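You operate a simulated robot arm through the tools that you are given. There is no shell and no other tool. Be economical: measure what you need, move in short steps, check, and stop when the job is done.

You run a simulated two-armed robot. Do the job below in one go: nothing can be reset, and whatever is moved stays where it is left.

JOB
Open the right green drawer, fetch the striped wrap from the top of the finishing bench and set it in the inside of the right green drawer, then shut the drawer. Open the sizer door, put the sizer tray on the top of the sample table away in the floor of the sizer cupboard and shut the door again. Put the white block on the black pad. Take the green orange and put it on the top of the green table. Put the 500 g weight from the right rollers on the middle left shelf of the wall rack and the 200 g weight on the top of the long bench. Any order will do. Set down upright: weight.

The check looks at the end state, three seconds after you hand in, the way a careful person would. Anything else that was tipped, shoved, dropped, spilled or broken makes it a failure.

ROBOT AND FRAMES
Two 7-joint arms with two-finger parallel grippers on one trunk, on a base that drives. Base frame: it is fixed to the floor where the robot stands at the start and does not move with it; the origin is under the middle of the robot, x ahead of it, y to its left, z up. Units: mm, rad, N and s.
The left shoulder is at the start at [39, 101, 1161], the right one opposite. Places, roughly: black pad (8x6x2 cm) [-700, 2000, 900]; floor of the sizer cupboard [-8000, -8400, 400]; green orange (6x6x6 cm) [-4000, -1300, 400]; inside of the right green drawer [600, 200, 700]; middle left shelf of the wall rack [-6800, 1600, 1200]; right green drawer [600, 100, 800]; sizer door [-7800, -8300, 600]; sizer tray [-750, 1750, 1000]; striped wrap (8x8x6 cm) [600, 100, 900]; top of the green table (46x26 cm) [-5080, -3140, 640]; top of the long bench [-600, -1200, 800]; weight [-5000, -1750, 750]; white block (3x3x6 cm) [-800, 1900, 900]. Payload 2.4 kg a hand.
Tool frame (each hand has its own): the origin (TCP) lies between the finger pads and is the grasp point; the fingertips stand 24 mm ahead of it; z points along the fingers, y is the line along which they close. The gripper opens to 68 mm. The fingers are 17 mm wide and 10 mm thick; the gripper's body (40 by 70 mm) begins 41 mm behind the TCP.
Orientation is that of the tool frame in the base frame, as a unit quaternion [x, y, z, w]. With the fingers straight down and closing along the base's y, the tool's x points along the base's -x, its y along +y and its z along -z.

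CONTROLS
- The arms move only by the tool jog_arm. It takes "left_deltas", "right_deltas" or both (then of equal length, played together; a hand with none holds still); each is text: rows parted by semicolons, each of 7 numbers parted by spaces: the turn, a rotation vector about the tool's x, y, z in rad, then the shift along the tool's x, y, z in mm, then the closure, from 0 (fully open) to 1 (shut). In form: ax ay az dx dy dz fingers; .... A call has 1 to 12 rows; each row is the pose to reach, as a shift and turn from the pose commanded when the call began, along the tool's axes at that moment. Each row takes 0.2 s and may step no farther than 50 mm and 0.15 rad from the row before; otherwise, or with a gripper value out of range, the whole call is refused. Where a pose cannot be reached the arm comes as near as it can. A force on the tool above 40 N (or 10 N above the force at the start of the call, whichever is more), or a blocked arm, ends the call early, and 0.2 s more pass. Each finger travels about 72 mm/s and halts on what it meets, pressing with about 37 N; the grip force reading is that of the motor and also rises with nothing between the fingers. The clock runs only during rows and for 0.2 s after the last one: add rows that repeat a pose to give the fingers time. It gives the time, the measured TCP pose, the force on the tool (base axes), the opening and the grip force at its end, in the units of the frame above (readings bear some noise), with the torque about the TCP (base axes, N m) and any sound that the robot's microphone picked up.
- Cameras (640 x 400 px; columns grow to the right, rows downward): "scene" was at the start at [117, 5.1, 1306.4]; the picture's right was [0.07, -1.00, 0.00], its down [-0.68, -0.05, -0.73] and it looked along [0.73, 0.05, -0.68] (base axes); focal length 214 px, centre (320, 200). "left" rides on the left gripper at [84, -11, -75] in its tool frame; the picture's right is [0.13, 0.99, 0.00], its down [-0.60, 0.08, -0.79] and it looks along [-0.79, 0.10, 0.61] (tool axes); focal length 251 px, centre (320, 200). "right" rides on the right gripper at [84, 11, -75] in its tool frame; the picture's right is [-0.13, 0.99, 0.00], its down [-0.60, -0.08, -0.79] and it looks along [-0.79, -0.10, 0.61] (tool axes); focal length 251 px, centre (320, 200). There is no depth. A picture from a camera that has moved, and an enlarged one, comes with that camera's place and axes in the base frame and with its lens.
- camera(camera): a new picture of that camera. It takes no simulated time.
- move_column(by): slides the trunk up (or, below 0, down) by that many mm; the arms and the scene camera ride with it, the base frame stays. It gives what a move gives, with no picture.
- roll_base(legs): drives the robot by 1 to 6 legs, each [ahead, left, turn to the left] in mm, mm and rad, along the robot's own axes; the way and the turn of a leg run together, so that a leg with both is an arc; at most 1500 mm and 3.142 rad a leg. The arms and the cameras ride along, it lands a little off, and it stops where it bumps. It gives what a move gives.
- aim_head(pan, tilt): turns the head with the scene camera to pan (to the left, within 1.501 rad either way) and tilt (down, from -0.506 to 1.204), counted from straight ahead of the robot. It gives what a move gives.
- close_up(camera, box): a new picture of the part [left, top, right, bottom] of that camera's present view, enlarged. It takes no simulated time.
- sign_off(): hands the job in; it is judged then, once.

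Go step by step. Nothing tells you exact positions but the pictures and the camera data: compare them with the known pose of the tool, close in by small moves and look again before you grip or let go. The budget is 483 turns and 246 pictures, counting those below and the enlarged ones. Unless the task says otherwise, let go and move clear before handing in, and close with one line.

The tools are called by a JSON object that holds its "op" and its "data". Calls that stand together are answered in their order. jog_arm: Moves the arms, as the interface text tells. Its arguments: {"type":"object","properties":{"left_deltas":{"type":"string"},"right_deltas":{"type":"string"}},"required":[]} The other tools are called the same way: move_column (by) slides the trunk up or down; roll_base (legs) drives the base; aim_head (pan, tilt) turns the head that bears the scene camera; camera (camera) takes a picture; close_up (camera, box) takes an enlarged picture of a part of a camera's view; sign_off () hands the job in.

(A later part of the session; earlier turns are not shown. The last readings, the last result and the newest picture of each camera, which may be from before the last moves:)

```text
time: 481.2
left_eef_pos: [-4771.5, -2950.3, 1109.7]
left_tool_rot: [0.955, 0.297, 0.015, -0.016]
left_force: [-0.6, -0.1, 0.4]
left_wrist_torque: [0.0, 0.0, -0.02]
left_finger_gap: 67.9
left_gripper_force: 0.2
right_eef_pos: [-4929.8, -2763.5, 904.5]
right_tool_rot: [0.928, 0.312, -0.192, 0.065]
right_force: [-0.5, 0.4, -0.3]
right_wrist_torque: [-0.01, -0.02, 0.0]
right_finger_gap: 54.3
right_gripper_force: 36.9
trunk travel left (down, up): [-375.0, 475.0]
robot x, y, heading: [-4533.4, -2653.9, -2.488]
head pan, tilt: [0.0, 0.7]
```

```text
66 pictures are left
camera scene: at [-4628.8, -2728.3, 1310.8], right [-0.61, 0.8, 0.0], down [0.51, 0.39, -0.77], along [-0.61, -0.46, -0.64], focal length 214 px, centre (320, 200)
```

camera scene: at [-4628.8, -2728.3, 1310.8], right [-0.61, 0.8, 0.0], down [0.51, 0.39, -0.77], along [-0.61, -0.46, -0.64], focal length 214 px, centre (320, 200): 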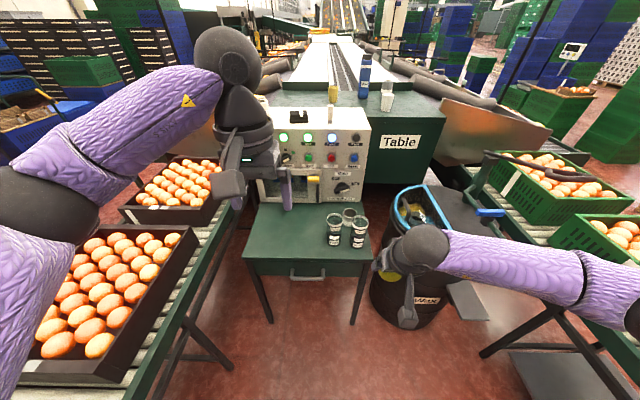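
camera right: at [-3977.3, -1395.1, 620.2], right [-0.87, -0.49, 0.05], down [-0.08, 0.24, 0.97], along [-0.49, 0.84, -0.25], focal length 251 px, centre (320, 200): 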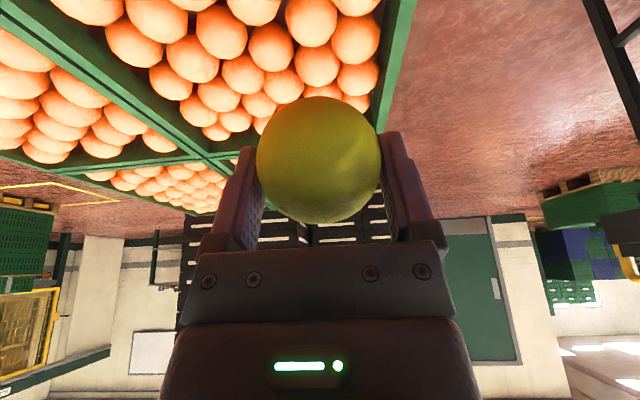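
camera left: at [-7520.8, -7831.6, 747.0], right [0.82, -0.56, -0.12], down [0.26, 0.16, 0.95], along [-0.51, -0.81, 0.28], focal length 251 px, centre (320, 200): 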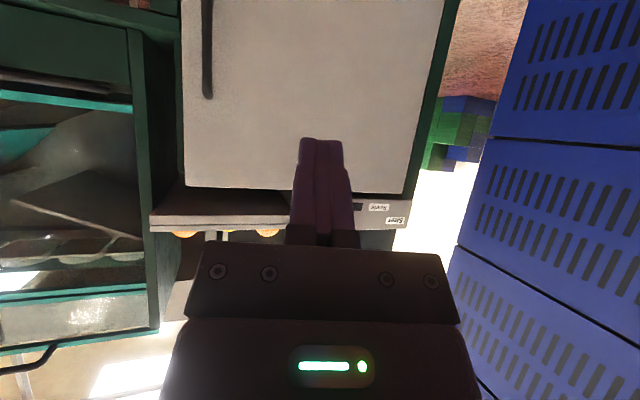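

The green table's top is in front (m≈5809–6080, t≈-265…-741) with three cups on its right; left half is free. Move up and bring the orange over the free spot (≈5900,-430).

{"op": "roll_base", "data": {"legs": [[215, 100, -0.015]]}}

{"op": "jog_arm", "data": {"right_deltas": "0 0 0 -15 40 6 0.7; 0 0 0 -30 80 12 0.7; 0 0 0 -45 120 18 0.7; 0 0 0 -60 160 25 0.7; 0 0 0 -45 165 60 0.7; 0 0 0 -30 165 97 0.7; 0 0 0 -14 165 134 0.7; 0 0 0 -14 165 134 0.7"}}

{"op": "camera", "data": {"camera": "scene"}}

{"op": "camera", "data": {"camera": "right"}}

```text
time: 483.0
left_eef_pos: [-4885.8, -3154.7, 1110.2]
left_tool_rot: [0.957, 0.291, 0.015, -0.016]
left_force: [0.3, -0.1, 0.1]
left_wrist_torque: [-0.01, -0.02, 0.03]
left_finger_gap: 67.9
left_gripper_force: 0.0
right_eef_pos: [-5040.3, -2966.9, 905.4]
right_tool_rot: [0.931, 0.306, -0.191, 0.063]
right_force: [-0.3, 0.2, -0.9]
right_wrist_torque: [-0.02, -0.01, 0.01]
right_finger_gap: 54.1
right_gripper_force: 37.5
trunk travel left (down, up): [-375.0, 475.0]
robot x, y, heading: [-4637.7, -2863.9, -2.505]
head pan, tilt: [0.0, 0.7]
```

```text
time: 484.8
left_eef_pos: [-4883.7, -3154.0, 1110.0]
left_tool_rot: [0.957, 0.29, 0.015, -0.016]
left_force: [-0.5, -0.2, 0.5]
left_wrist_torque: [-0.02, 0.02, -0.03]
left_finger_gap: 67.9
left_gripper_force: 0.1
right_eef_pos: [-4994.3, -3136.5, 787.0]
right_tool_rot: [0.93, 0.307, -0.193, 0.063]
right_force: [0.8, 0.2, -1.7]
right_wrist_torque: [0.02, 0.02, -0.02]
right_finger_gap: 54.3
right_gripper_force: 36.9
trunk travel left (down, up): [-375.0, 475.0]
robot x, y, heading: [-4640.6, -2862.0, -2.507]
head pan, tilt: [0.0, 0.7]
```

```text
65 pictures are left
camera scene: at [-4738.6, -2934.0, 1310.7], right [-0.6, 0.8, 0.0], down [0.52, 0.38, -0.76], along [-0.61, -0.46, -0.64], focal length 214 px, centre (320, 200)
```

scene: 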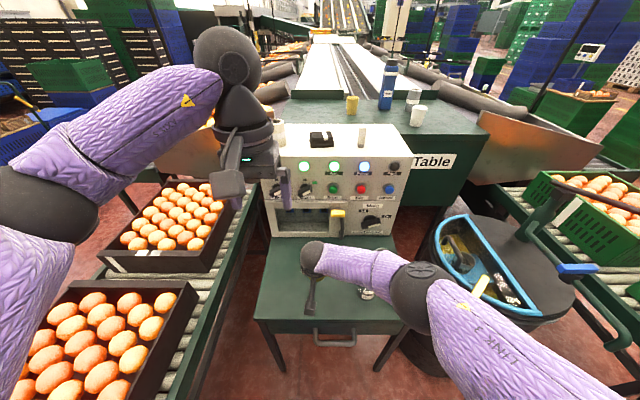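

```text
64 pictures are left
camera right: at [-4901.8, -3081.9, 821.7], right [0.49, -0.87, 0.05], down [-0.24, -0.08, 0.97], along [-0.84, -0.49, -0.25], focal length 251 px, centre (320, 200)
```

right: 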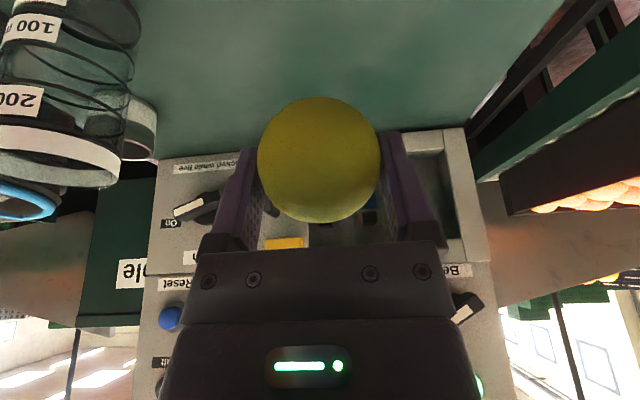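

Orange is above the free part of the table. Lower to contact.

{"op": "jog_arm", "data": {"right_deltas": "0 0 0 15 0 36 0.7; 0 0 0 27 0 64 0.7; 0 0 0 33 0 77 0.7; 0 0 0 36 0 84 0.7; 0 0 0 38 0 90 0.7; 0 0 0 40 0 94 0.7; 0 0 0 42 0 98 0.7; 0 0 0 43 0 102 0.7"}}

{"op": "camera", "data": {"camera": "right"}}

```text
time: 486.6
left_eef_pos: [-4885.9, -3153.1, 1109.0]
left_tool_rot: [0.956, 0.291, 0.015, -0.015]
left_force: [0.1, -0.3, -0.4]
left_wrist_torque: [-0.01, 0.01, -0.03]
left_finger_gap: 68.0
left_gripper_force: 0.1
right_eef_pos: [-4980.7, -3106.0, 710.2]
right_tool_rot: [0.931, 0.306, -0.192, 0.063]
right_force: [-0.4, 0.8, -1.5]
right_wrist_torque: [0.02, 0.0, 0.02]
right_finger_gap: 54.0
right_gripper_force: 37.2
right hand out of reach, approached as far as the arm can: row 2, 3, 4, 5, 6, 7, 8
trunk travel left (down, up): [-375.0, 475.0]
robot x, y, heading: [-4641.4, -2864.4, -2.503]
head pan, tilt: [0.0, 0.7]
```

```text
63 pictures are left
camera right: at [-4887.8, -3052.1, 744.5], right [0.49, -0.87, 0.05], down [-0.24, -0.08, 0.97], along [-0.84, -0.49, -0.25], focal length 251 px, centre (320, 200)
```

right: 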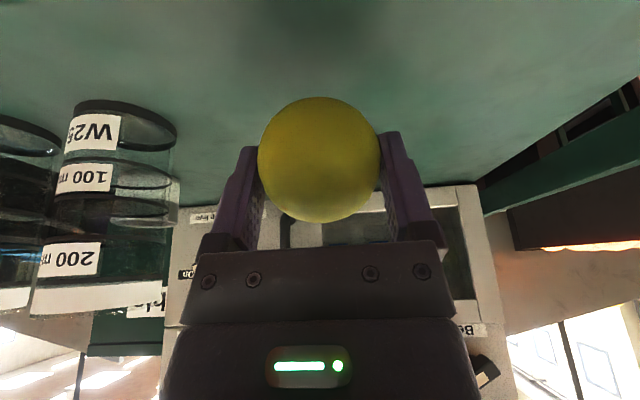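

Arm is at its low limit; use the column for the last bit.

{"op": "move_column", "data": {"by": -40}}

{"op": "camera", "data": {"camera": "right"}}

```text
time: 487.3
left_eef_pos: [-4883.6, -3153.4, 1070.2]
left_tool_rot: [0.957, 0.291, 0.013, -0.016]
left_force: [-0.4, -0.6, 0.2]
left_wrist_torque: [-0.01, 0.0, 0.01]
left_finger_gap: 68.0
left_gripper_force: 0.1
right_eef_pos: [-4983.4, -3108.2, 671.1]
right_tool_rot: [0.929, 0.306, -0.196, 0.066]
right_force: [4.7, 4.6, 21.4]
right_wrist_torque: [0.27, -0.06, -0.02]
right_finger_gap: 54.2
right_gripper_force: 37.6
trunk travel left (down, up): [-335.0, 515.0]
robot x, y, heading: [-4644.1, -2864.4, -2.504]
head pan, tilt: [0.0, 0.7]
stopped: the force on the tool passed its limit at 44 N (the readings are from after the stop); the commanded pose is now the measured one
```

```text
62 pictures are left
camera right: at [-4889.8, -3052.2, 705.4], right [0.49, -0.87, 0.05], down [-0.23, -0.07, 0.97], along [-0.84, -0.49, -0.24], focal length 251 px, centre (320, 200)
```

right: 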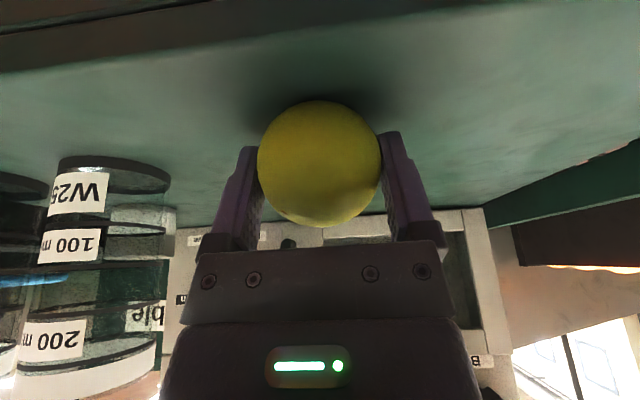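

Contact. Open slowly and retreat along the tool axis.

{"op": "jog_arm", "data": {"right_deltas": "0 0 0 0 0 -1 0.3; 0 0 0 0 0 -1 0.18; 0 0 0 0 0 -1 0.12; 0 0 0 0 0 -1 0.06; 0 0 0 0 0 -1 0; 0 0 0 0 0 -1 0; 0 0 0 0 0 -15 0; 0 0 0 0 0 -35 0; 0 0 0 0 0 -65 0; 0 0 0 0 0 -105 0; 0 0 0 0 0 -150 0; 0 0 0 0 0 -150 0"}}

{"op": "camera", "data": {"camera": "right"}}

```text
time: 489.9
left_eef_pos: [-4885.3, -3155.1, 1069.2]
left_tool_rot: [0.956, 0.292, 0.016, -0.016]
left_force: [-0.1, 0.1, 0.3]
left_wrist_torque: [-0.01, 0.01, 0.01]
left_finger_gap: 68.0
left_gripper_force: 0.1
right_eef_pos: [-4937.1, -3071.0, 808.1]
right_tool_rot: [0.93, 0.306, -0.195, 0.065]
right_force: [0.1, -0.3, 0.0]
right_wrist_torque: [-0.03, -0.03, -0.01]
right_finger_gap: 68.2
right_gripper_force: 0.0
trunk travel left (down, up): [-335.0, 515.0]
robot x, y, heading: [-4640.9, -2862.6, -2.505]
head pan, tilt: [0.0, 0.7]
```

```text
61 pictures are left
camera right: at [-4842.0, -3015.6, 842.6], right [0.49, -0.87, 0.05], down [-0.24, -0.08, 0.97], along [-0.84, -0.49, -0.24], focal length 251 px, centre (320, 200)
```

right: 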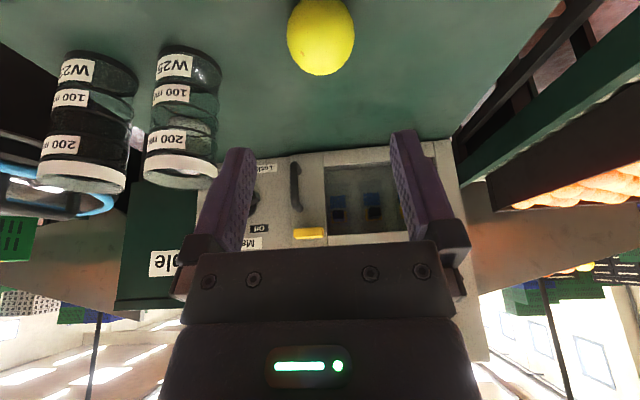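

Orange rests on the table. Raise up and check it stays put.

{"op": "move_column", "data": {"by": 40}}

{"op": "jog_arm", "data": {"right_deltas": "0 0.1 0 10 -30 -25 0; 0 0.2 0 20 -60 -50 0; 0 0.3 0 30 -90 -75 0; 0 0.4 0 40 -120 -100 0; 0 0.4 0 50 -150 -125 0; 0 0.4 0 50 -170 -150 0; 0 0.4 0 50 -170 -150 0"}}

{"op": "roll_base", "data": {"legs": [[-250, 0, 0]]}}

{"op": "camera", "data": {"camera": "scene"}}

```text
time: 490.8
left_eef_pos: [-4885.4, -3154.9, 1109.4]
left_tool_rot: [0.957, 0.291, 0.016, -0.016]
left_force: [-1.1, 0.0, -0.3]
left_wrist_torque: [0.0, -0.03, 0.02]
left_finger_gap: 68.1
left_gripper_force: 0.1
right_eef_pos: [-4936.1, -3071.9, 846.6]
right_tool_rot: [0.93, 0.306, -0.194, 0.064]
right_force: [0.5, -0.3, 0.6]
right_wrist_torque: [0.0, 0.01, -0.04]
right_finger_gap: 67.8
right_gripper_force: 0.0
trunk travel left (down, up): [-375.0, 475.0]
robot x, y, heading: [-4641.9, -2861.2, -2.505]
head pan, tilt: [0.0, 0.7]
```

```text
time: 492.4
left_eef_pos: [-4886.3, -3154.6, 1109.5]
left_tool_rot: [0.957, 0.291, 0.016, -0.015]
left_force: [0.2, 0.7, 0.1]
left_wrist_torque: [-0.03, -0.03, -0.02]
left_finger_gap: 67.7
left_gripper_force: 0.1
right_eef_pos: [-4951.1, -2869.9, 963.7]
right_tool_rot: [0.95, 0.313, -0.005, 0.001]
right_force: [-0.3, -0.3, -0.8]
right_wrist_torque: [-0.02, 0.03, -0.01]
right_finger_gap: 68.1
right_gripper_force: 0.0
trunk travel left (down, up): [-375.0, 475.0]
robot x, y, heading: [-4644.8, -2863.3, -2.504]
head pan, tilt: [0.0, 0.7]
```

```text
time: 494.2
left_eef_pos: [-4686.7, -3006.1, 1110.8]
left_tool_rot: [0.957, 0.291, 0.016, -0.015]
left_force: [-0.1, -0.6, -0.1]
left_wrist_torque: [0.02, -0.02, 0.02]
left_finger_gap: 68.0
left_gripper_force: 0.1
right_eef_pos: [-4752.3, -2720.9, 963.8]
right_tool_rot: [0.95, 0.313, -0.005, 0.003]
right_force: [-0.3, -0.1, 0.7]
right_wrist_torque: [0.0, -0.01, 0.01]
right_finger_gap: 68.3
right_gripper_force: 0.2
trunk travel left (down, up): [-375.0, 475.0]
robot x, y, heading: [-4438.8, -2713.1, -2.504]
head pan, tilt: [0.0, 0.7]
```

```text
60 pictures are left
camera scene: at [-4539.9, -2785.2, 1310.7], right [-0.6, 0.8, 0.0], down [0.52, 0.38, -0.76], along [-0.61, -0.46, -0.64], focal length 214 px, centre (320, 200)
```

scene: 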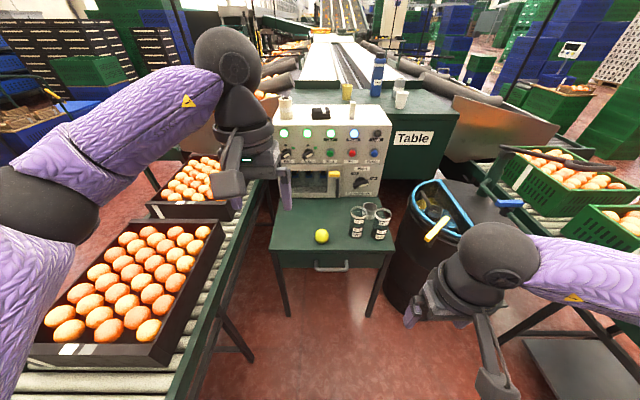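

The green orange sits still on the green table. Next the weights: back up, turn to the right rollers and approach.

{"op": "roll_base", "data": {"legs": [[-382, -200, 0], [0, 0, -1.573], [200, 0, 0]]}}

{"op": "aim_head", "data": {"pan": 0.0, "tilt": 0.75}}

{"op": "camera", "data": {"camera": "scene"}}

```text
time: 501.9
left_eef_pos: [-4665.4, -1919.2, 1108.7]
left_tool_rot: [0.884, -0.467, 0.023, 0.0]
left_force: [0.4, 0.5, 0.3]
left_wrist_torque: [-0.02, 0.02, -0.01]
left_finger_gap: 68.0
left_gripper_force: 0.1
right_eef_pos: [-4381.8, -1850.2, 962.8]
right_tool_rot: [0.895, -0.446, -0.005, -0.002]
right_force: [0.6, 0.1, 0.3]
right_wrist_torque: [0.0, 0.01, 0.03]
right_finger_gap: 68.0
right_gripper_force: 0.0
trunk travel left (down, up): [-375.0, 475.0]
robot x, y, heading: [-4370.0, -2165.1, 2.221]
head pan, tilt: [0.0, 0.7]
```

```text
time: 502.5
left_eef_pos: [-4665.4, -1920.8, 1109.4]
left_tool_rot: [0.884, -0.467, 0.023, 0.0]
left_force: [0.4, 0.2, -0.7]
left_wrist_torque: [-0.02, 0.0, 0.03]
left_finger_gap: 67.9
left_gripper_force: 0.0
right_eef_pos: [-4381.2, -1851.4, 962.7]
right_tool_rot: [0.894, -0.447, -0.007, -0.003]
right_force: [0.7, -0.2, -0.2]
right_wrist_torque: [-0.03, 0.01, 0.03]
right_finger_gap: 68.2
right_gripper_force: 0.1
trunk travel left (down, up): [-375.0, 475.0]
robot x, y, heading: [-4367.6, -2161.0, 2.217]
head pan, tilt: [0.0, 0.75]
```

```text
59 pictures are left
camera scene: at [-4442.8, -2068.2, 1306.5], right [0.8, 0.6, 0.0], down [0.41, -0.54, -0.73], along [-0.44, 0.58, -0.68], focal length 214 px, centre (320, 200)
```

scene: 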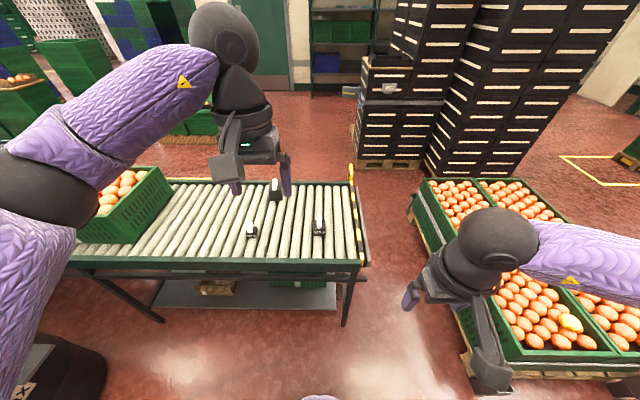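

{"op": "close_up", "data": {"camera": "scene", "box": [210, 160, 370, 260]}}

```text
4.00 times, centred on (290, 210) of scene
camera zoom: at [-4442.8, -2068.2, 1306.5], right [0.8, 0.6, 0.0], down [0.41, -0.54, -0.73], along [-0.44, 0.58, -0.68], focal length 858 px, centre (440, 160)
```

zoom: 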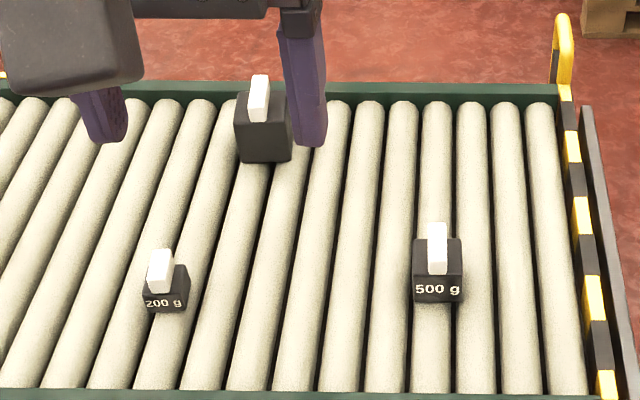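

Both weights have a white tab on top, thin sideways — ideal for my sideways-closing fingers. I shift so the right hand faces the 500 g and the left the 200 g.

{"op": "roll_base", "data": {"legs": [[150, 130, -0.011]]}}

{"op": "jog_arm", "data": {"right_deltas": "0 0 0 -40 20 0 0; 0 0 0 -80 40 0 0; 0 0 0 -120 50 0 0; 0 0 0 -150 50 0 0; 0 0 0 -150 50 0 0"}}

{"op": "camera", "data": {"camera": "right"}}

{"op": "camera", "data": {"camera": "left"}}

```text
time: 504.1
left_eef_pos: [-4855.6, -1871.9, 1109.4]
left_tool_rot: [0.881, -0.473, 0.022, 0.001]
left_force: [-0.3, 0.9, 0.8]
left_wrist_torque: [0.01, -0.02, -0.01]
left_finger_gap: 68.2
left_gripper_force: 0.0
right_eef_pos: [-4572.5, -1806.0, 964.5]
right_tool_rot: [0.892, -0.452, -0.006, -0.003]
right_force: [0.2, 0.8, 0.5]
right_wrist_torque: [0.0, -0.03, 0.0]
right_finger_gap: 68.2
right_gripper_force: 0.0
trunk travel left (down, up): [-375.0, 475.0]
robot x, y, heading: [-4560.8, -2118.0, 2.206]
head pan, tilt: [0.0, 0.75]
```

```text
time: 505.3
left_eef_pos: [-4856.1, -1871.7, 1108.9]
left_tool_rot: [0.88, -0.474, 0.023, 0.0]
left_force: [-0.4, 1.0, 0.6]
left_wrist_torque: [0.0, -0.01, 0.0]
left_finger_gap: 68.2
left_gripper_force: 0.1
right_eef_pos: [-4703.0, -1714.6, 967.0]
right_tool_rot: [0.891, -0.453, -0.006, -0.003]
right_force: [-0.3, 0.2, -0.1]
right_wrist_torque: [0.03, 0.04, 0.0]
right_finger_gap: 68.2
right_gripper_force: 0.1
trunk travel left (down, up): [-375.0, 475.0]
robot x, y, heading: [-4567.2, -2116.4, 2.205]
head pan, tilt: [0.0, 0.75]
```

```text
57 pictures are left
camera right: at [-4659.2, -1789.6, 1040.4], right [-0.88, -0.48, 0.0], down [-0.29, 0.53, 0.8], along [-0.39, 0.7, -0.6], focal length 251 px, centre (320, 200)
```

right: 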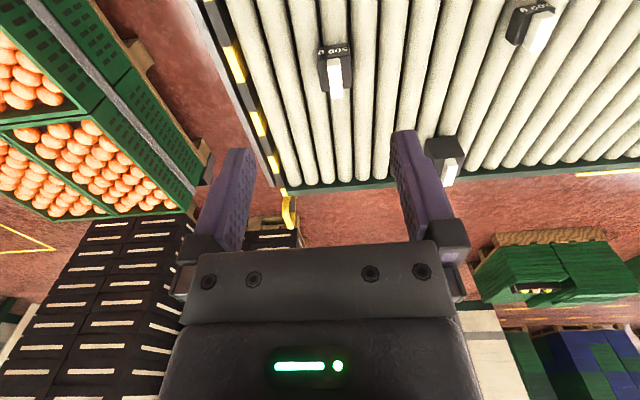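

```text
56 pictures are left
camera left: at [-4803.4, -1934.5, 1187.5], right [-0.75, -0.66, -0.02], down [-0.43, 0.48, 0.77], along [-0.5, 0.59, -0.64], focal length 251 px, centre (320, 200)
```

left: 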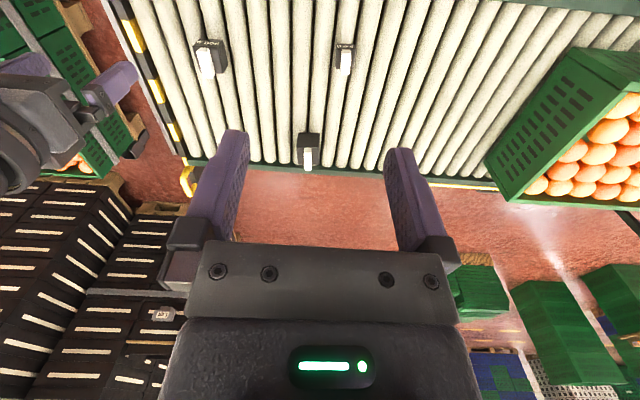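

Tab tops triangulate to: 500 g (-4778,-1625,697), 200 g (-4973,-1804,698). Lower the trunk, creep forward and bring both hands above their tabs.

{"op": "roll_base", "data": {"legs": [[60, 0, 0]]}}

{"op": "move_column", "data": {"by": -150}}

{"op": "jog_arm", "data": {"right_deltas": "0 0 0 -20 3 10 0; 0 0 0 -40 7 25 0; 0 0 0 -56 7 45 0; 0 0 0 -56 7 65 0; 0 0 0 -56 7 65 0; 0 0 0 -56 7 65 0; 0 0 0 -56 7 65 0", "left_deltas": "0 -0.045 0 -20 20 10 0; 0 -0.045 0 -40 40 30 0; 0 -0.045 0 -64 54 60 0; 0 -0.045 0 -64 54 100 0; 0 -0.045 0 -64 54 145 0; 0 -0.045 0 -64 54 190 0; 0 -0.045 0 -64 54 190 0"}}

{"op": "camera", "data": {"camera": "right"}}

{"op": "camera", "data": {"camera": "left"}}

```text
time: 506.3
left_eef_pos: [-4892.2, -1822.7, 1109.1]
left_tool_rot: [0.88, -0.474, 0.023, 0.001]
left_force: [-0.9, 0.0, 0.8]
left_wrist_torque: [0.02, -0.01, -0.02]
left_finger_gap: 68.2
left_gripper_force: 0.1
right_eef_pos: [-4737.1, -1665.7, 966.8]
right_tool_rot: [0.892, -0.452, -0.006, -0.003]
right_force: [-0.4, 0.5, -0.3]
right_wrist_torque: [0.01, 0.03, 0.03]
right_finger_gap: 68.3
right_gripper_force: 0.1
trunk travel left (down, up): [-375.0, 475.0]
robot x, y, heading: [-4595.8, -2069.1, 2.201]
head pan, tilt: [0.0, 0.75]
```

```text
time: 508.0
left_eef_pos: [-4891.2, -1823.0, 959.6]
left_tool_rot: [0.881, -0.473, 0.022, 0.001]
left_force: [-0.7, 0.3, 0.5]
left_wrist_torque: [-0.01, -0.01, 0.01]
left_finger_gap: 67.7
left_gripper_force: 0.1
right_eef_pos: [-4735.9, -1666.1, 817.3]
right_tool_rot: [0.891, -0.453, -0.006, -0.002]
right_force: [-0.6, -0.3, -0.3]
right_wrist_torque: [-0.01, 0.0, 0.05]
right_finger_gap: 68.0
right_gripper_force: 0.1
trunk travel left (down, up): [-225.0, 625.0]
robot x, y, heading: [-4599.5, -2069.3, 2.206]
head pan, tilt: [0.0, 0.75]
```

```text
time: 509.6
left_eef_pos: [-4965.1, -1804.1, 763.9]
left_tool_rot: [0.881, -0.472, 0.002, -0.011]
left_force: [0.3, 0.1, -0.2]
left_wrist_torque: [0.02, 0.02, 0.0]
left_finger_gap: 67.9
left_gripper_force: 0.0
right_eef_pos: [-4774.8, -1626.1, 752.0]
right_tool_rot: [0.892, -0.453, -0.006, -0.003]
right_force: [1.1, 0.2, -1.0]
right_wrist_torque: [0.0, 0.04, 0.01]
right_finger_gap: 68.0
right_gripper_force: 0.1
trunk travel left (down, up): [-225.0, 625.0]
robot x, y, heading: [-4596.8, -2068.1, 2.204]
head pan, tilt: [0.0, 0.75]
```

```text
55 pictures are left
camera right: at [-4732.7, -1701.1, 826.0], right [-0.88, -0.48, 0.0], down [-0.29, 0.53, 0.8], along [-0.39, 0.7, -0.6], focal length 251 px, centre (320, 200)
```

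right: 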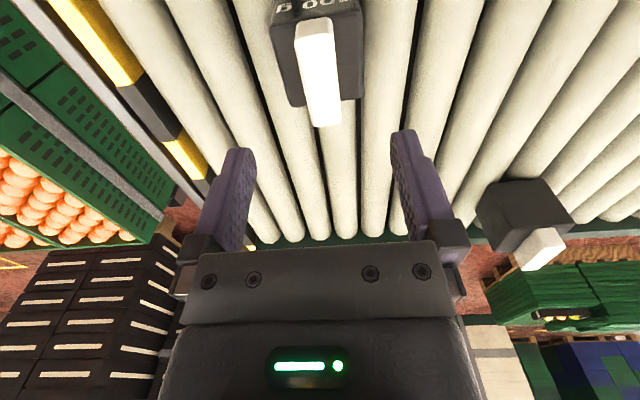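

```text
54 pictures are left
camera left: at [-4909.7, -1870.5, 838.6], right [-0.75, -0.66, -0.02], down [-0.41, 0.45, 0.79], along [-0.51, 0.61, -0.61], focal length 251 px, centre (320, 200)
```

left: 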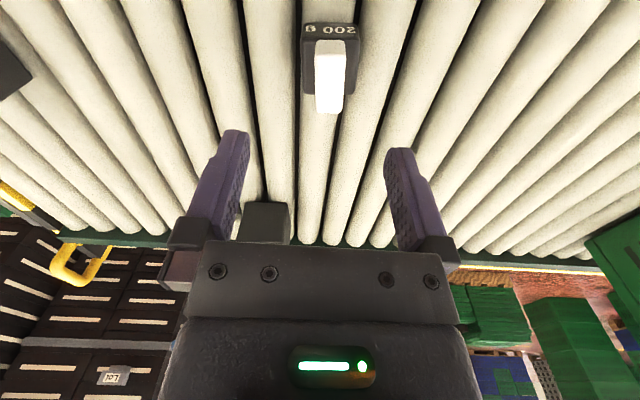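

Both tabs are centred between the fingers. Descend and grip both.

{"op": "jog_arm", "data": {"right_deltas": "0 0 0 -6 0 25 0; 0 0 0 -7 0 45 0; 0 0 0 -7 0 61 0; 0 0 0 -7 0 61 0.3; 0 0 0 -7 0 61 0.6; 0 0 0 -7 0 61 0.9; 0 0 0 -7 0 61 1; 0 0 0 -7 0 61 1", "left_deltas": "0 0 0 0 3 28 0; 0 0 0 0 3 52 0; 0 0 0 0 3 73 0; 0 0 0 0 3 73 0.3; 0 0 0 0 3 73 0.6; 0 0 0 0 3 73 0.9; 0 0 0 0 3 73 1; 0 0 0 0 3 73 1"}}

{"op": "camera", "data": {"camera": "right"}}

{"op": "camera", "data": {"camera": "left"}}

```text
time: 511.4
left_eef_pos: [-4965.0, -1806.1, 692.4]
left_tool_rot: [0.881, -0.473, 0.003, -0.011]
left_force: [-0.2, -1.0, -0.1]
left_wrist_torque: [0.01, 0.02, -0.04]
left_finger_gap: 37.5
left_gripper_force: 36.9
right_eef_pos: [-4779.0, -1618.9, 691.9]
right_tool_rot: [0.891, -0.453, -0.006, -0.003]
right_force: [-0.6, 0.0, 0.2]
right_wrist_torque: [0.1, 0.0, 0.02]
right_finger_gap: 47.5
right_gripper_force: 37.1
trunk travel left (down, up): [-225.0, 625.0]
robot x, y, heading: [-4597.2, -2067.3, 2.206]
head pan, tilt: [0.0, 0.75]
```

```text
53 pictures are left
camera right: at [-4736.7, -1694.2, 765.3], right [-0.88, -0.48, 0.0], down [-0.29, 0.53, 0.8], along [-0.39, 0.7, -0.6], focal length 251 px, centre (320, 200)
```

right: 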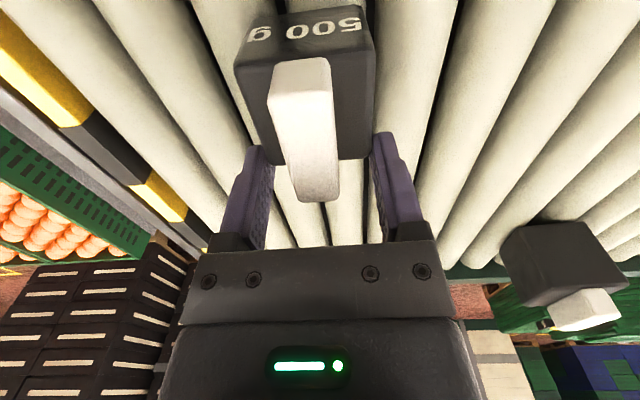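

```text
52 pictures are left
camera left: at [-4910.9, -1870.9, 767.2], right [-0.75, -0.66, -0.02], down [-0.41, 0.45, 0.79], along [-0.51, 0.61, -0.61], focal length 251 px, centre (320, 200)
```

left: 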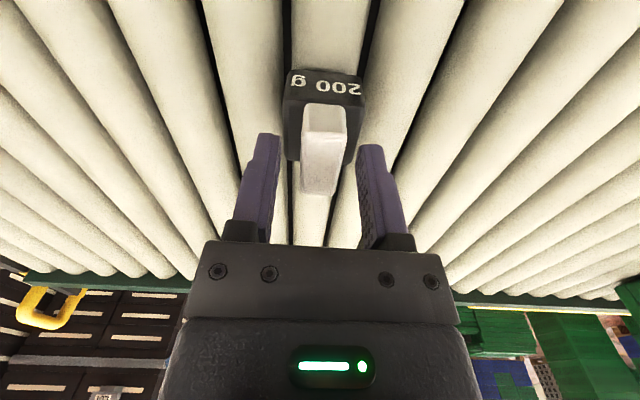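

The fingers actually hold the bodies (47.5 and 37.5 mm) by the tips. Reopen, go 14 mm deeper for a better hold, and close again.

{"op": "jog_arm", "data": {"right_deltas": "0 0 0 0 0 0 0.2; 0 0 0 0 0 0 0.1; 0 0 0 0 0 7 0.1; 0 0 0 0 0 14 0.1; 0 0 0 0 0 14 0.3; 0 0 0 0 0 14 0.5; 0 0 0 0 0 14 0.6; 0 0 0 0 0 14 0.6", "left_deltas": "0 0 0 0 0 0 0.35; 0 0 0 0 0 0 0.25; 0 0 0 0 0 7 0.25; 0 0 0 0 0 14 0.25; 0 0 0 0 0 14 0.4; 0 0 0 0 0 14 0.6; 0 0 0 0 0 14 0.75; 0 0 0 0 0 14 0.75"}}

{"op": "jog_arm", "data": {"right_deltas": "0 0 0 0 0 -15 0.6; 0 0 0 0 0 -40 0.6; 0 0 0 0 0 -80 0.6; 0 0 0 0 0 -120 0.6; 0 0 0 0 0 -120 0.6", "left_deltas": "0 0 0 0 0 -15 0.75; 0 0 0 0 0 -40 0.75; 0 0 0 0 0 -80 0.75; 0 0 0 0 0 -120 0.75; 0 0 0 0 0 -120 0.75"}}

{"op": "camera", "data": {"camera": "right"}}

{"op": "camera", "data": {"camera": "left"}}

```text
time: 513.2
left_eef_pos: [-4966.7, -1805.3, 677.1]
left_tool_rot: [0.881, -0.473, 0.002, -0.011]
left_force: [-0.2, -0.2, 1.3]
left_wrist_torque: [-0.02, 0.06, -0.02]
left_finger_gap: 37.3
left_gripper_force: 36.8
right_eef_pos: [-4779.3, -1619.0, 678.9]
right_tool_rot: [0.892, -0.452, -0.005, -0.004]
right_force: [0.4, -0.1, 0.0]
right_wrist_torque: [0.09, 0.07, 0.02]
right_finger_gap: 47.8
right_gripper_force: 37.4
trunk travel left (down, up): [-225.0, 625.0]
robot x, y, heading: [-4602.3, -2068.7, 2.207]
head pan, tilt: [0.0, 0.75]
```

```text
time: 514.4
left_eef_pos: [-4965.6, -1805.7, 801.2]
left_tool_rot: [0.881, -0.472, 0.003, -0.01]
left_force: [0.3, -0.3, -0.9]
left_wrist_torque: [0.01, 0.02, 0.0]
left_finger_gap: 37.5
left_gripper_force: 36.7
right_eef_pos: [-4778.8, -1618.1, 796.9]
right_tool_rot: [0.892, -0.453, -0.006, -0.003]
right_force: [0.2, 0.5, -5.4]
right_wrist_torque: [0.07, 0.08, -0.01]
right_finger_gap: 48.1
right_gripper_force: 37.1
trunk travel left (down, up): [-225.0, 625.0]
robot x, y, heading: [-4600.7, -2071.1, 2.204]
head pan, tilt: [0.0, 0.75]
```

```text
51 pictures are left
camera right: at [-4736.9, -1693.5, 870.6], right [-0.88, -0.48, 0.0], down [-0.29, 0.53, 0.8], along [-0.39, 0.7, -0.6], focal length 251 px, centre (320, 200)
```

right: 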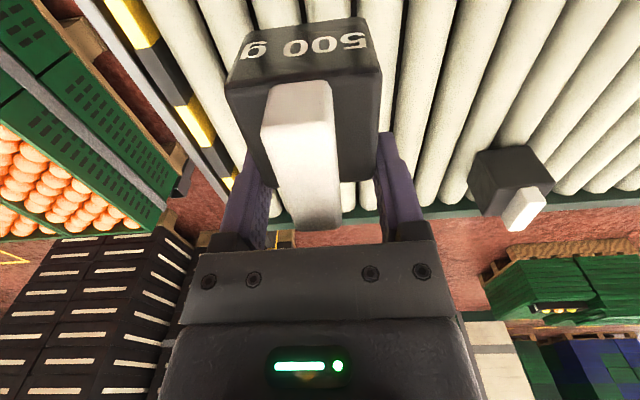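

```text
50 pictures are left
camera left: at [-4911.7, -1871.5, 874.9], right [-0.75, -0.66, -0.02], down [-0.41, 0.45, 0.79], along [-0.51, 0.61, -0.61], focal length 251 px, centre (320, 200)
```

left: 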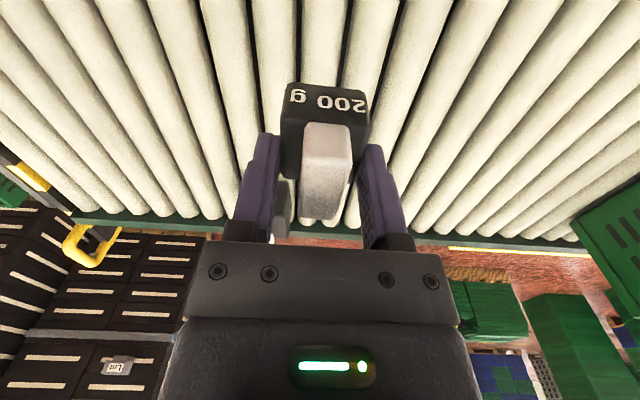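

Both weights are firmly held (500 g reads ≈5 N). The wall rack is 4 m further on; I pass through the gap between orange pallet and roller end.

{"op": "move_column", "data": {"by": 150}}

{"op": "roll_base", "data": {"legs": [[-340, 0, 0], [0, -550, 0]]}}

{"op": "aim_head", "data": {"pan": 0.0, "tilt": 0.6}}

{"op": "camera", "data": {"camera": "scene"}}

```text
time: 516.2
left_eef_pos: [-4968.0, -1805.9, 948.5]
left_tool_rot: [0.881, -0.473, 0.002, -0.011]
left_force: [-0.3, -0.4, -2.2]
left_wrist_torque: [0.02, 0.02, -0.02]
left_finger_gap: 37.4
left_gripper_force: 37.5
right_eef_pos: [-4779.3, -1618.7, 947.4]
right_tool_rot: [0.892, -0.452, -0.005, -0.003]
right_force: [-0.6, -0.9, -4.8]
right_wrist_torque: [0.07, 0.08, 0.02]
right_finger_gap: 47.8
right_gripper_force: 37.0
trunk travel left (down, up): [-375.0, 475.0]
robot x, y, heading: [-4603.7, -2067.9, 2.203]
head pan, tilt: [0.0, 0.75]
```

```text
time: 521.2
left_eef_pos: [-4311.0, -1752.5, 948.1]
left_tool_rot: [0.879, -0.477, 0.003, -0.011]
left_force: [0.0, -0.3, -2.4]
left_wrist_torque: [0.02, -0.01, -0.04]
left_finger_gap: 37.3
left_gripper_force: 37.2
right_eef_pos: [-4119.6, -1566.7, 947.7]
right_tool_rot: [0.89, -0.457, -0.006, -0.002]
right_force: [0.9, 0.3, -4.6]
right_wrist_torque: [0.14, 0.08, -0.01]
right_finger_gap: 47.8
right_gripper_force: 37.0
trunk travel left (down, up): [-375.0, 475.0]
robot x, y, heading: [-3945.7, -2020.9, 2.197]
head pan, tilt: [0.0, 0.75]
```

```text
time: 521.9
left_eef_pos: [-4310.8, -1752.0, 949.2]
left_tool_rot: [0.879, -0.477, 0.003, -0.01]
left_force: [0.1, -0.1, -2.3]
left_wrist_torque: [0.01, 0.03, -0.05]
left_finger_gap: 37.4
left_gripper_force: 36.6
right_eef_pos: [-4120.7, -1566.0, 947.6]
right_tool_rot: [0.889, -0.457, -0.005, -0.003]
right_force: [-0.3, -0.1, -4.1]
right_wrist_torque: [0.17, 0.09, -0.01]
right_finger_gap: 47.8
right_gripper_force: 37.1
trunk travel left (down, up): [-375.0, 475.0]
robot x, y, heading: [-3945.6, -2018.5, 2.188]
head pan, tilt: [0.0, 0.6]
```

```text
49 pictures are left
camera scene: at [-4019.0, -1918.0, 1319.2], right [0.81, 0.58, 0.0], down [0.33, -0.46, -0.82], along [-0.48, 0.67, -0.57], focal length 214 px, centre (320, 200)
```

scene: 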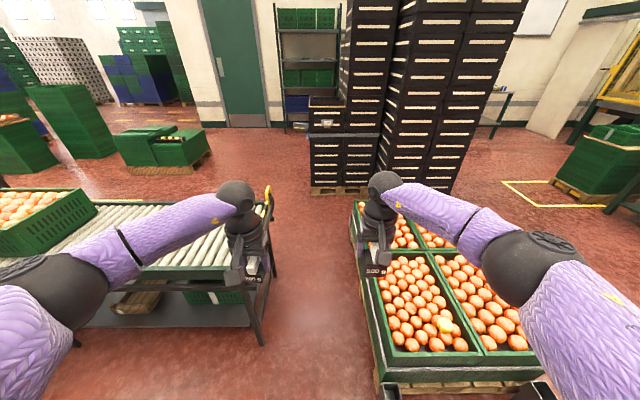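

{"op": "roll_base", "data": {"legs": [[0, 57, 0.018], [1450, 0, 0], [100, 500, 0]]}}

{"op": "aim_head", "data": {"pan": -0.1, "tilt": 0.25}}

{"op": "camera", "data": {"camera": "scene"}}

```text
time: 532.4
left_eef_pos: [-5693.6, -804.0, 948.6]
left_tool_rot: [0.877, -0.48, 0.002, -0.01]
left_force: [0.3, 0.3, -0.9]
left_wrist_torque: [0.02, 0.0, 0.0]
left_finger_gap: 37.6
left_gripper_force: 37.3
right_eef_pos: [-5501.3, -619.6, 947.3]
right_tool_rot: [0.888, -0.46, -0.005, -0.003]
right_force: [0.7, 0.0, -5.4]
right_wrist_torque: [0.14, 0.07, 0.0]
right_finger_gap: 47.8
right_gripper_force: 36.5
trunk travel left (down, up): [-375.0, 475.0]
robot x, y, heading: [-5328.8, -1076.9, 2.187]
head pan, tilt: [0.0, 0.6]
```

```text
time: 533.2
left_eef_pos: [-5692.2, -803.6, 948.7]
left_tool_rot: [0.877, -0.48, 0.002, -0.01]
left_force: [-0.2, 0.0, -1.9]
left_wrist_torque: [0.0, 0.02, 0.03]
left_finger_gap: 37.5
left_gripper_force: 37.2
right_eef_pos: [-5501.3, -620.2, 947.9]
right_tool_rot: [0.888, -0.46, -0.005, -0.002]
right_force: [-0.4, 0.4, -5.1]
right_wrist_torque: [0.1, 0.08, 0.03]
right_finger_gap: 47.7
right_gripper_force: 36.9
trunk travel left (down, up): [-375.0, 475.0]
robot x, y, heading: [-5329.2, -1071.0, 2.189]
head pan, tilt: [-0.099, 0.25]
```

```text
48 pictures are left
camera scene: at [-5397.8, -962.8, 1351.4], right [0.87, 0.49, 0.0], down [0.12, -0.22, -0.97], along [-0.48, 0.84, -0.25], focal length 214 px, centre (320, 200)
```

scene: 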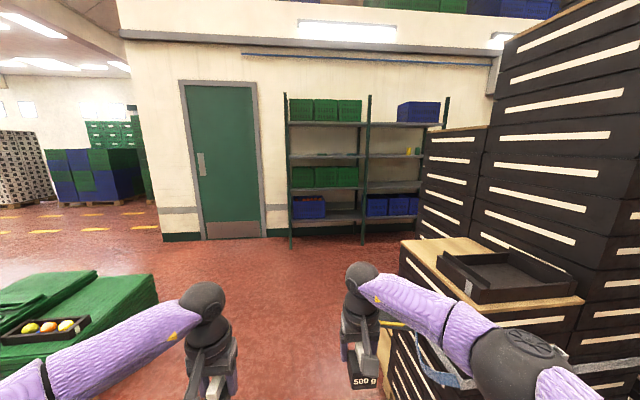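

The wall rack is in view: its left bay's middle shelf (z≈1210) has free space. Zoom in.

{"op": "close_up", "data": {"camera": "scene", "box": [280, 90, 440, 190]}}

```text
4.00 times, centred on (360, 140) of scene
camera zoom: at [-5397.8, -962.8, 1351.4], right [0.87, 0.49, 0.0], down [0.12, -0.22, -0.97], along [-0.48, 0.84, -0.25], focal length 858 px, centre (160, 440)
```

zoom: 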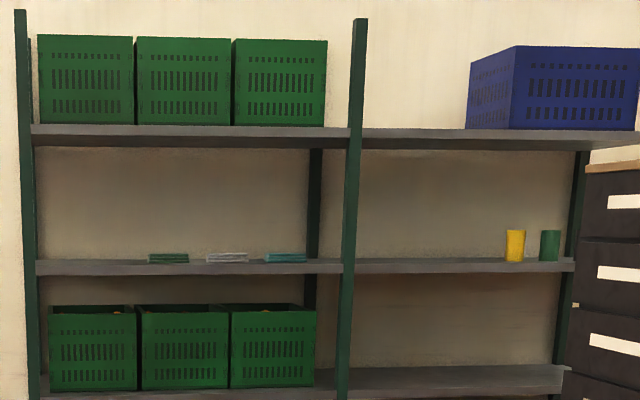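

Free spot on the middle left shelf at m≈4800 (left of the cloths). Drive toward it, keeping clear of the stacks on the right.

{"op": "roll_base", "data": {"legs": [[1300, 120, 0.017], [700, 0, 0]]}}

{"op": "move_column", "data": {"by": 385}}

{"op": "jog_arm", "data": {"left_deltas": "0 0 0 40 0 0 0.75; 0 0 0 80 0 0 0.75; 0 0 0 120 0 0 0.75; 0 0 0 150 0 0 0.75; 0 0 0 150 0 0 0.75"}}

{"op": "aim_head", "data": {"pan": -0.1, "tilt": 0.45}}

{"op": "camera", "data": {"camera": "scene"}}

```text
time: 543.3
left_eef_pos: [-6990.4, 752.5, 948.4]
left_tool_rot: [0.882, -0.472, 0.003, -0.01]
left_force: [0.7, -0.4, -1.5]
left_wrist_torque: [0.02, 0.02, 0.0]
left_finger_gap: 37.3
left_gripper_force: 37.2
right_eef_pos: [-6801.8, 938.8, 947.1]
right_tool_rot: [0.892, -0.453, -0.005, -0.003]
right_force: [0.0, 0.5, -4.9]
right_wrist_torque: [0.12, 0.09, 0.01]
right_finger_gap: 47.9
right_gripper_force: 37.1
trunk travel left (down, up): [-375.0, 475.0]
robot x, y, heading: [-6621.8, 493.6, 2.203]
head pan, tilt: [-0.099, 0.25]
```

```text
time: 547.0
left_eef_pos: [-6990.8, 752.4, 1333.9]
left_tool_rot: [0.881, -0.473, 0.003, -0.011]
left_force: [0.3, -0.7, -2.1]
left_wrist_torque: [0.02, -0.03, 0.01]
left_finger_gap: 37.3
left_gripper_force: 36.8
right_eef_pos: [-6802.7, 938.5, 1332.2]
right_tool_rot: [0.892, -0.452, -0.005, -0.003]
right_force: [-0.3, 0.3, -5.4]
right_wrist_torque: [0.13, 0.11, -0.02]
right_finger_gap: 47.9
right_gripper_force: 37.2
trunk travel left (down, up): [-760.0, 90.0]
robot x, y, heading: [-6622.8, 491.2, 2.203]
head pan, tilt: [-0.099, 0.25]
```

```text
time: 548.2
left_eef_pos: [-6906.0, 627.4, 1334.5]
left_tool_rot: [0.881, -0.473, 0.002, -0.01]
left_force: [-0.5, 0.8, -1.9]
left_wrist_torque: [0.02, 0.01, 0.0]
left_finger_gap: 37.5
left_gripper_force: 37.3
right_eef_pos: [-6802.1, 939.4, 1331.8]
right_tool_rot: [0.892, -0.452, -0.005, -0.003]
right_force: [-0.1, -0.2, -6.0]
right_wrist_torque: [0.07, 0.07, -0.02]
right_finger_gap: 48.0
right_gripper_force: 37.0
trunk travel left (down, up): [-760.0, 90.0]
robot x, y, heading: [-6621.6, 492.3, 2.205]
head pan, tilt: [-0.099, 0.25]
```

```text
time: 549.0
left_eef_pos: [-6906.6, 627.8, 1333.6]
left_tool_rot: [0.881, -0.473, 0.003, -0.011]
left_force: [-0.1, 0.2, -1.9]
left_wrist_torque: [0.02, 0.0, -0.04]
left_finger_gap: 37.5
left_gripper_force: 36.8
right_eef_pos: [-6802.3, 939.2, 1332.5]
right_tool_rot: [0.892, -0.452, -0.006, -0.003]
right_force: [0.0, -0.7, -5.4]
right_wrist_torque: [0.13, 0.05, -0.03]
right_finger_gap: 47.7
right_gripper_force: 37.4
trunk travel left (down, up): [-760.0, 90.0]
robot x, y, heading: [-6620.7, 489.3, 2.202]
head pan, tilt: [-0.099, 0.45]
```

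```text
46 pictures are left
camera scene: at [-6676.8, 576.7, 1718.9], right [0.86, 0.51, 0.0], down [0.22, -0.37, -0.9], along [-0.46, 0.77, -0.44], focal length 214 px, centre (320, 200)
```

scene: 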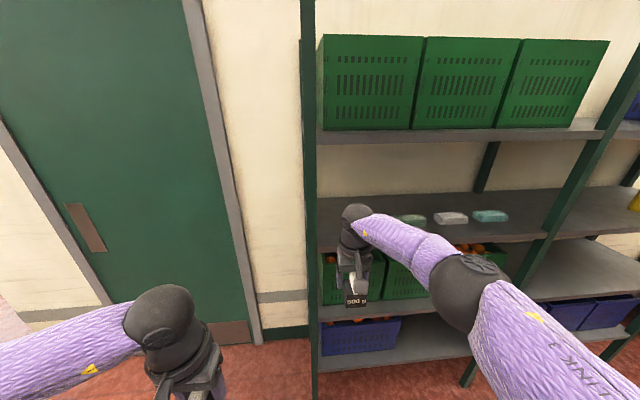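

{"op": "roll_base", "data": {"legs": [[0, -125, 0.003]]}}

{"op": "camera", "data": {"camera": "right"}}

{"op": "camera", "data": {"camera": "scene"}}

```text
time: 550.2
left_eef_pos: [-6805.4, 701.8, 1333.9]
left_tool_rot: [0.882, -0.472, 0.002, -0.01]
left_force: [0.1, 0.4, -2.0]
left_wrist_torque: [0.0, 0.05, 0.02]
left_finger_gap: 37.4
left_gripper_force: 37.1
right_eef_pos: [-6701.7, 1012.6, 1332.0]
right_tool_rot: [0.892, -0.452, -0.006, -0.002]
right_force: [0.8, -0.1, -5.5]
right_wrist_torque: [0.12, 0.08, -0.03]
right_finger_gap: 47.7
right_gripper_force: 37.2
trunk travel left (down, up): [-760.0, 90.0]
robot x, y, heading: [-6517.8, 564.7, 2.205]
head pan, tilt: [-0.099, 0.45]
```

```text
45 pictures are left
camera right: at [-6659.2, 938.2, 1406.0], right [-0.88, -0.48, 0.0], down [-0.29, 0.53, 0.8], along [-0.39, 0.7, -0.6], focal length 251 px, centre (320, 200)
```

right: 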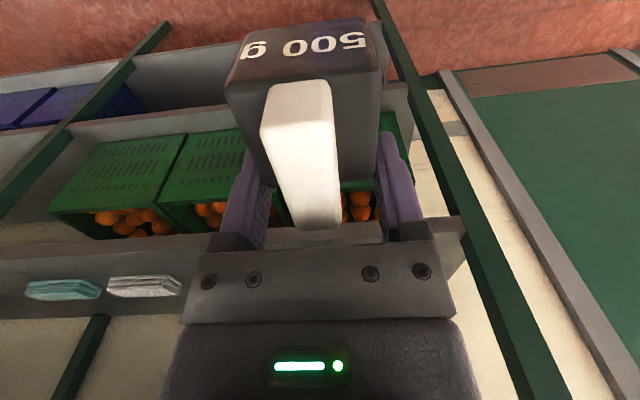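

```text
44 pictures are left
camera scene: at [-6575.5, 651.3, 1718.8], right [0.86, 0.51, 0.0], down [0.22, -0.37, -0.9], along [-0.46, 0.77, -0.44], focal length 214 px, centre (320, 200)
```

scene: 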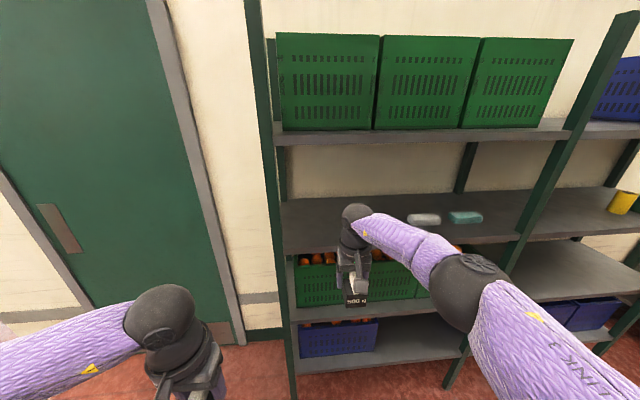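

Shelf edge at t≈-5020, z≈1230; the weight's underside is ~35 mm above it. Lower a little and move in.

{"op": "jog_arm", "data": {"right_deltas": "0 0 0 0 0 6 0.6; 0 0 0 0 0 10 0.6; 0 0 0 0 0 10 0.6"}}

{"op": "roll_base", "data": {"legs": [[215, 0, 0]]}}

{"op": "camera", "data": {"camera": "right"}}

{"op": "camera", "data": {"camera": "scene"}}

```text
time: 551.0
left_eef_pos: [-6806.6, 701.6, 1333.5]
left_tool_rot: [0.882, -0.472, 0.003, -0.011]
left_force: [-0.3, 0.1, -2.7]
left_wrist_torque: [0.0, 0.01, 0.06]
left_finger_gap: 37.4
left_gripper_force: 37.2
right_eef_pos: [-6701.8, 1012.6, 1322.8]
right_tool_rot: [0.892, -0.453, -0.006, -0.003]
right_force: [1.1, 0.0, -4.4]
right_wrist_torque: [0.11, 0.07, -0.04]
right_finger_gap: 47.9
right_gripper_force: 37.0
trunk travel left (down, up): [-760.0, 90.0]
robot x, y, heading: [-6519.0, 564.4, 2.207]
head pan, tilt: [-0.099, 0.45]
```

```text
time: 552.7
left_eef_pos: [-6932.8, 875.8, 1334.4]
left_tool_rot: [0.88, -0.475, 0.003, -0.01]
left_force: [1.0, 0.5, -2.1]
left_wrist_torque: [0.0, 0.01, -0.01]
left_finger_gap: 37.3
left_gripper_force: 37.3
right_eef_pos: [-6827.6, 1186.9, 1321.4]
right_tool_rot: [0.891, -0.454, -0.005, -0.003]
right_force: [-0.1, -0.7, -5.3]
right_wrist_torque: [0.11, 0.07, 0.02]
right_finger_gap: 47.9
right_gripper_force: 37.1
trunk travel left (down, up): [-760.0, 90.0]
robot x, y, heading: [-6648.3, 734.9, 2.203]
head pan, tilt: [-0.099, 0.45]
```

```text
43 pictures are left
camera right: at [-6785.0, 1112.1, 1396.0], right [-0.88, -0.48, 0.0], down [-0.29, 0.53, 0.8], along [-0.38, 0.7, -0.6], focal length 251 px, centre (320, 200)
```

right: 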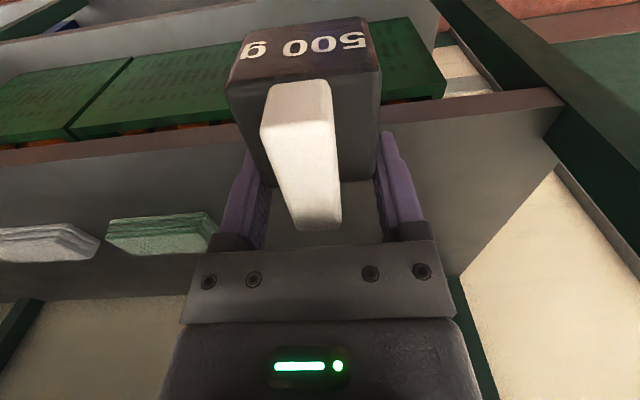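

```text
42 pictures are left
camera scene: at [-6702.8, 824.4, 1718.8], right [0.86, 0.51, 0.0], down [0.22, -0.38, -0.9], along [-0.46, 0.78, -0.44], focal length 214 px, centre (320, 200)
```

scene: 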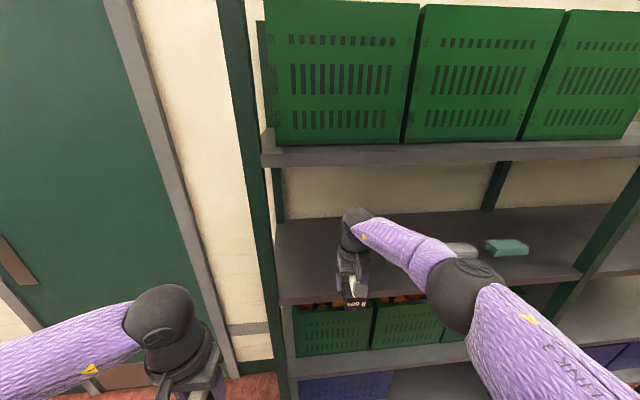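

Edge is at t≈-5036; the weight still needs 92 mm more to stand well inside. Move in.

{"op": "roll_base", "data": {"legs": [[95, 0, 0]]}}

{"op": "jog_arm", "data": {"right_deltas": "0 0 0 0 0 8 0.6; 0 0 0 0 0 13 0.6; 0 0 0 0 0 17 0.6; 0 0 0 0 0 21 0.6; 0 0 0 0 0 25 0.6; 0 0 0 0 0 29 0.6; 0 0 0 0 0 33 0.6; 0 0 0 0 0 37 0.6; 0 0 0 0 0 41 0.6"}}

{"op": "camera", "data": {"camera": "right"}}

```text
time: 553.8
left_eef_pos: [-6988.7, 953.7, 1333.1]
left_tool_rot: [0.881, -0.474, 0.003, -0.01]
left_force: [0.1, 0.0, -1.1]
left_wrist_torque: [0.0, -0.01, 0.01]
left_finger_gap: 37.2
left_gripper_force: 37.2
right_eef_pos: [-6881.9, 1265.1, 1321.8]
right_tool_rot: [0.891, -0.453, -0.006, -0.003]
right_force: [-0.3, 0.6, -5.0]
right_wrist_torque: [0.1, 0.05, -0.02]
right_finger_gap: 47.8
right_gripper_force: 37.2
trunk travel left (down, up): [-760.0, 90.0]
robot x, y, heading: [-6706.4, 816.7, 2.202]
head pan, tilt: [-0.099, 0.45]
```

```text
time: 555.8
left_eef_pos: [-6989.1, 952.4, 1334.5]
left_tool_rot: [0.88, -0.474, 0.003, -0.01]
left_force: [-0.1, 0.2, -1.9]
left_wrist_torque: [0.0, 0.01, -0.01]
left_finger_gap: 37.4
left_gripper_force: 36.4
right_eef_pos: [-6882.6, 1263.3, 1281.1]
right_tool_rot: [0.891, -0.454, -0.006, -0.003]
right_force: [-0.1, 0.0, -4.4]
right_wrist_torque: [0.1, 0.1, 0.03]
right_finger_gap: 47.8
right_gripper_force: 37.4
trunk travel left (down, up): [-760.0, 90.0]
robot x, y, heading: [-6707.8, 813.1, 2.197]
head pan, tilt: [-0.099, 0.45]
```

```text
41 pictures are left
camera right: at [-6841.1, 1188.9, 1354.7], right [-0.88, -0.48, 0.0], down [-0.28, 0.53, 0.8], along [-0.38, 0.7, -0.6], focal length 251 px, centre (320, 200)
```

right: 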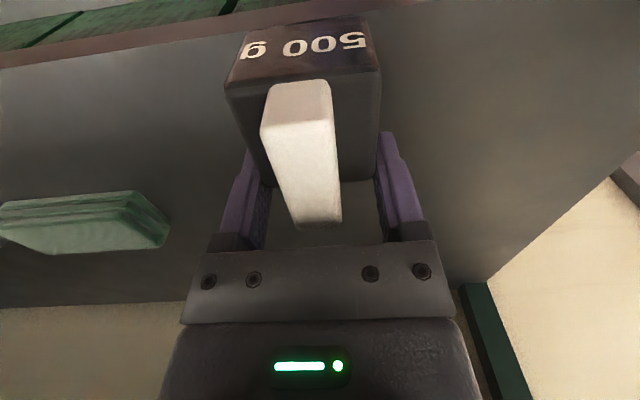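

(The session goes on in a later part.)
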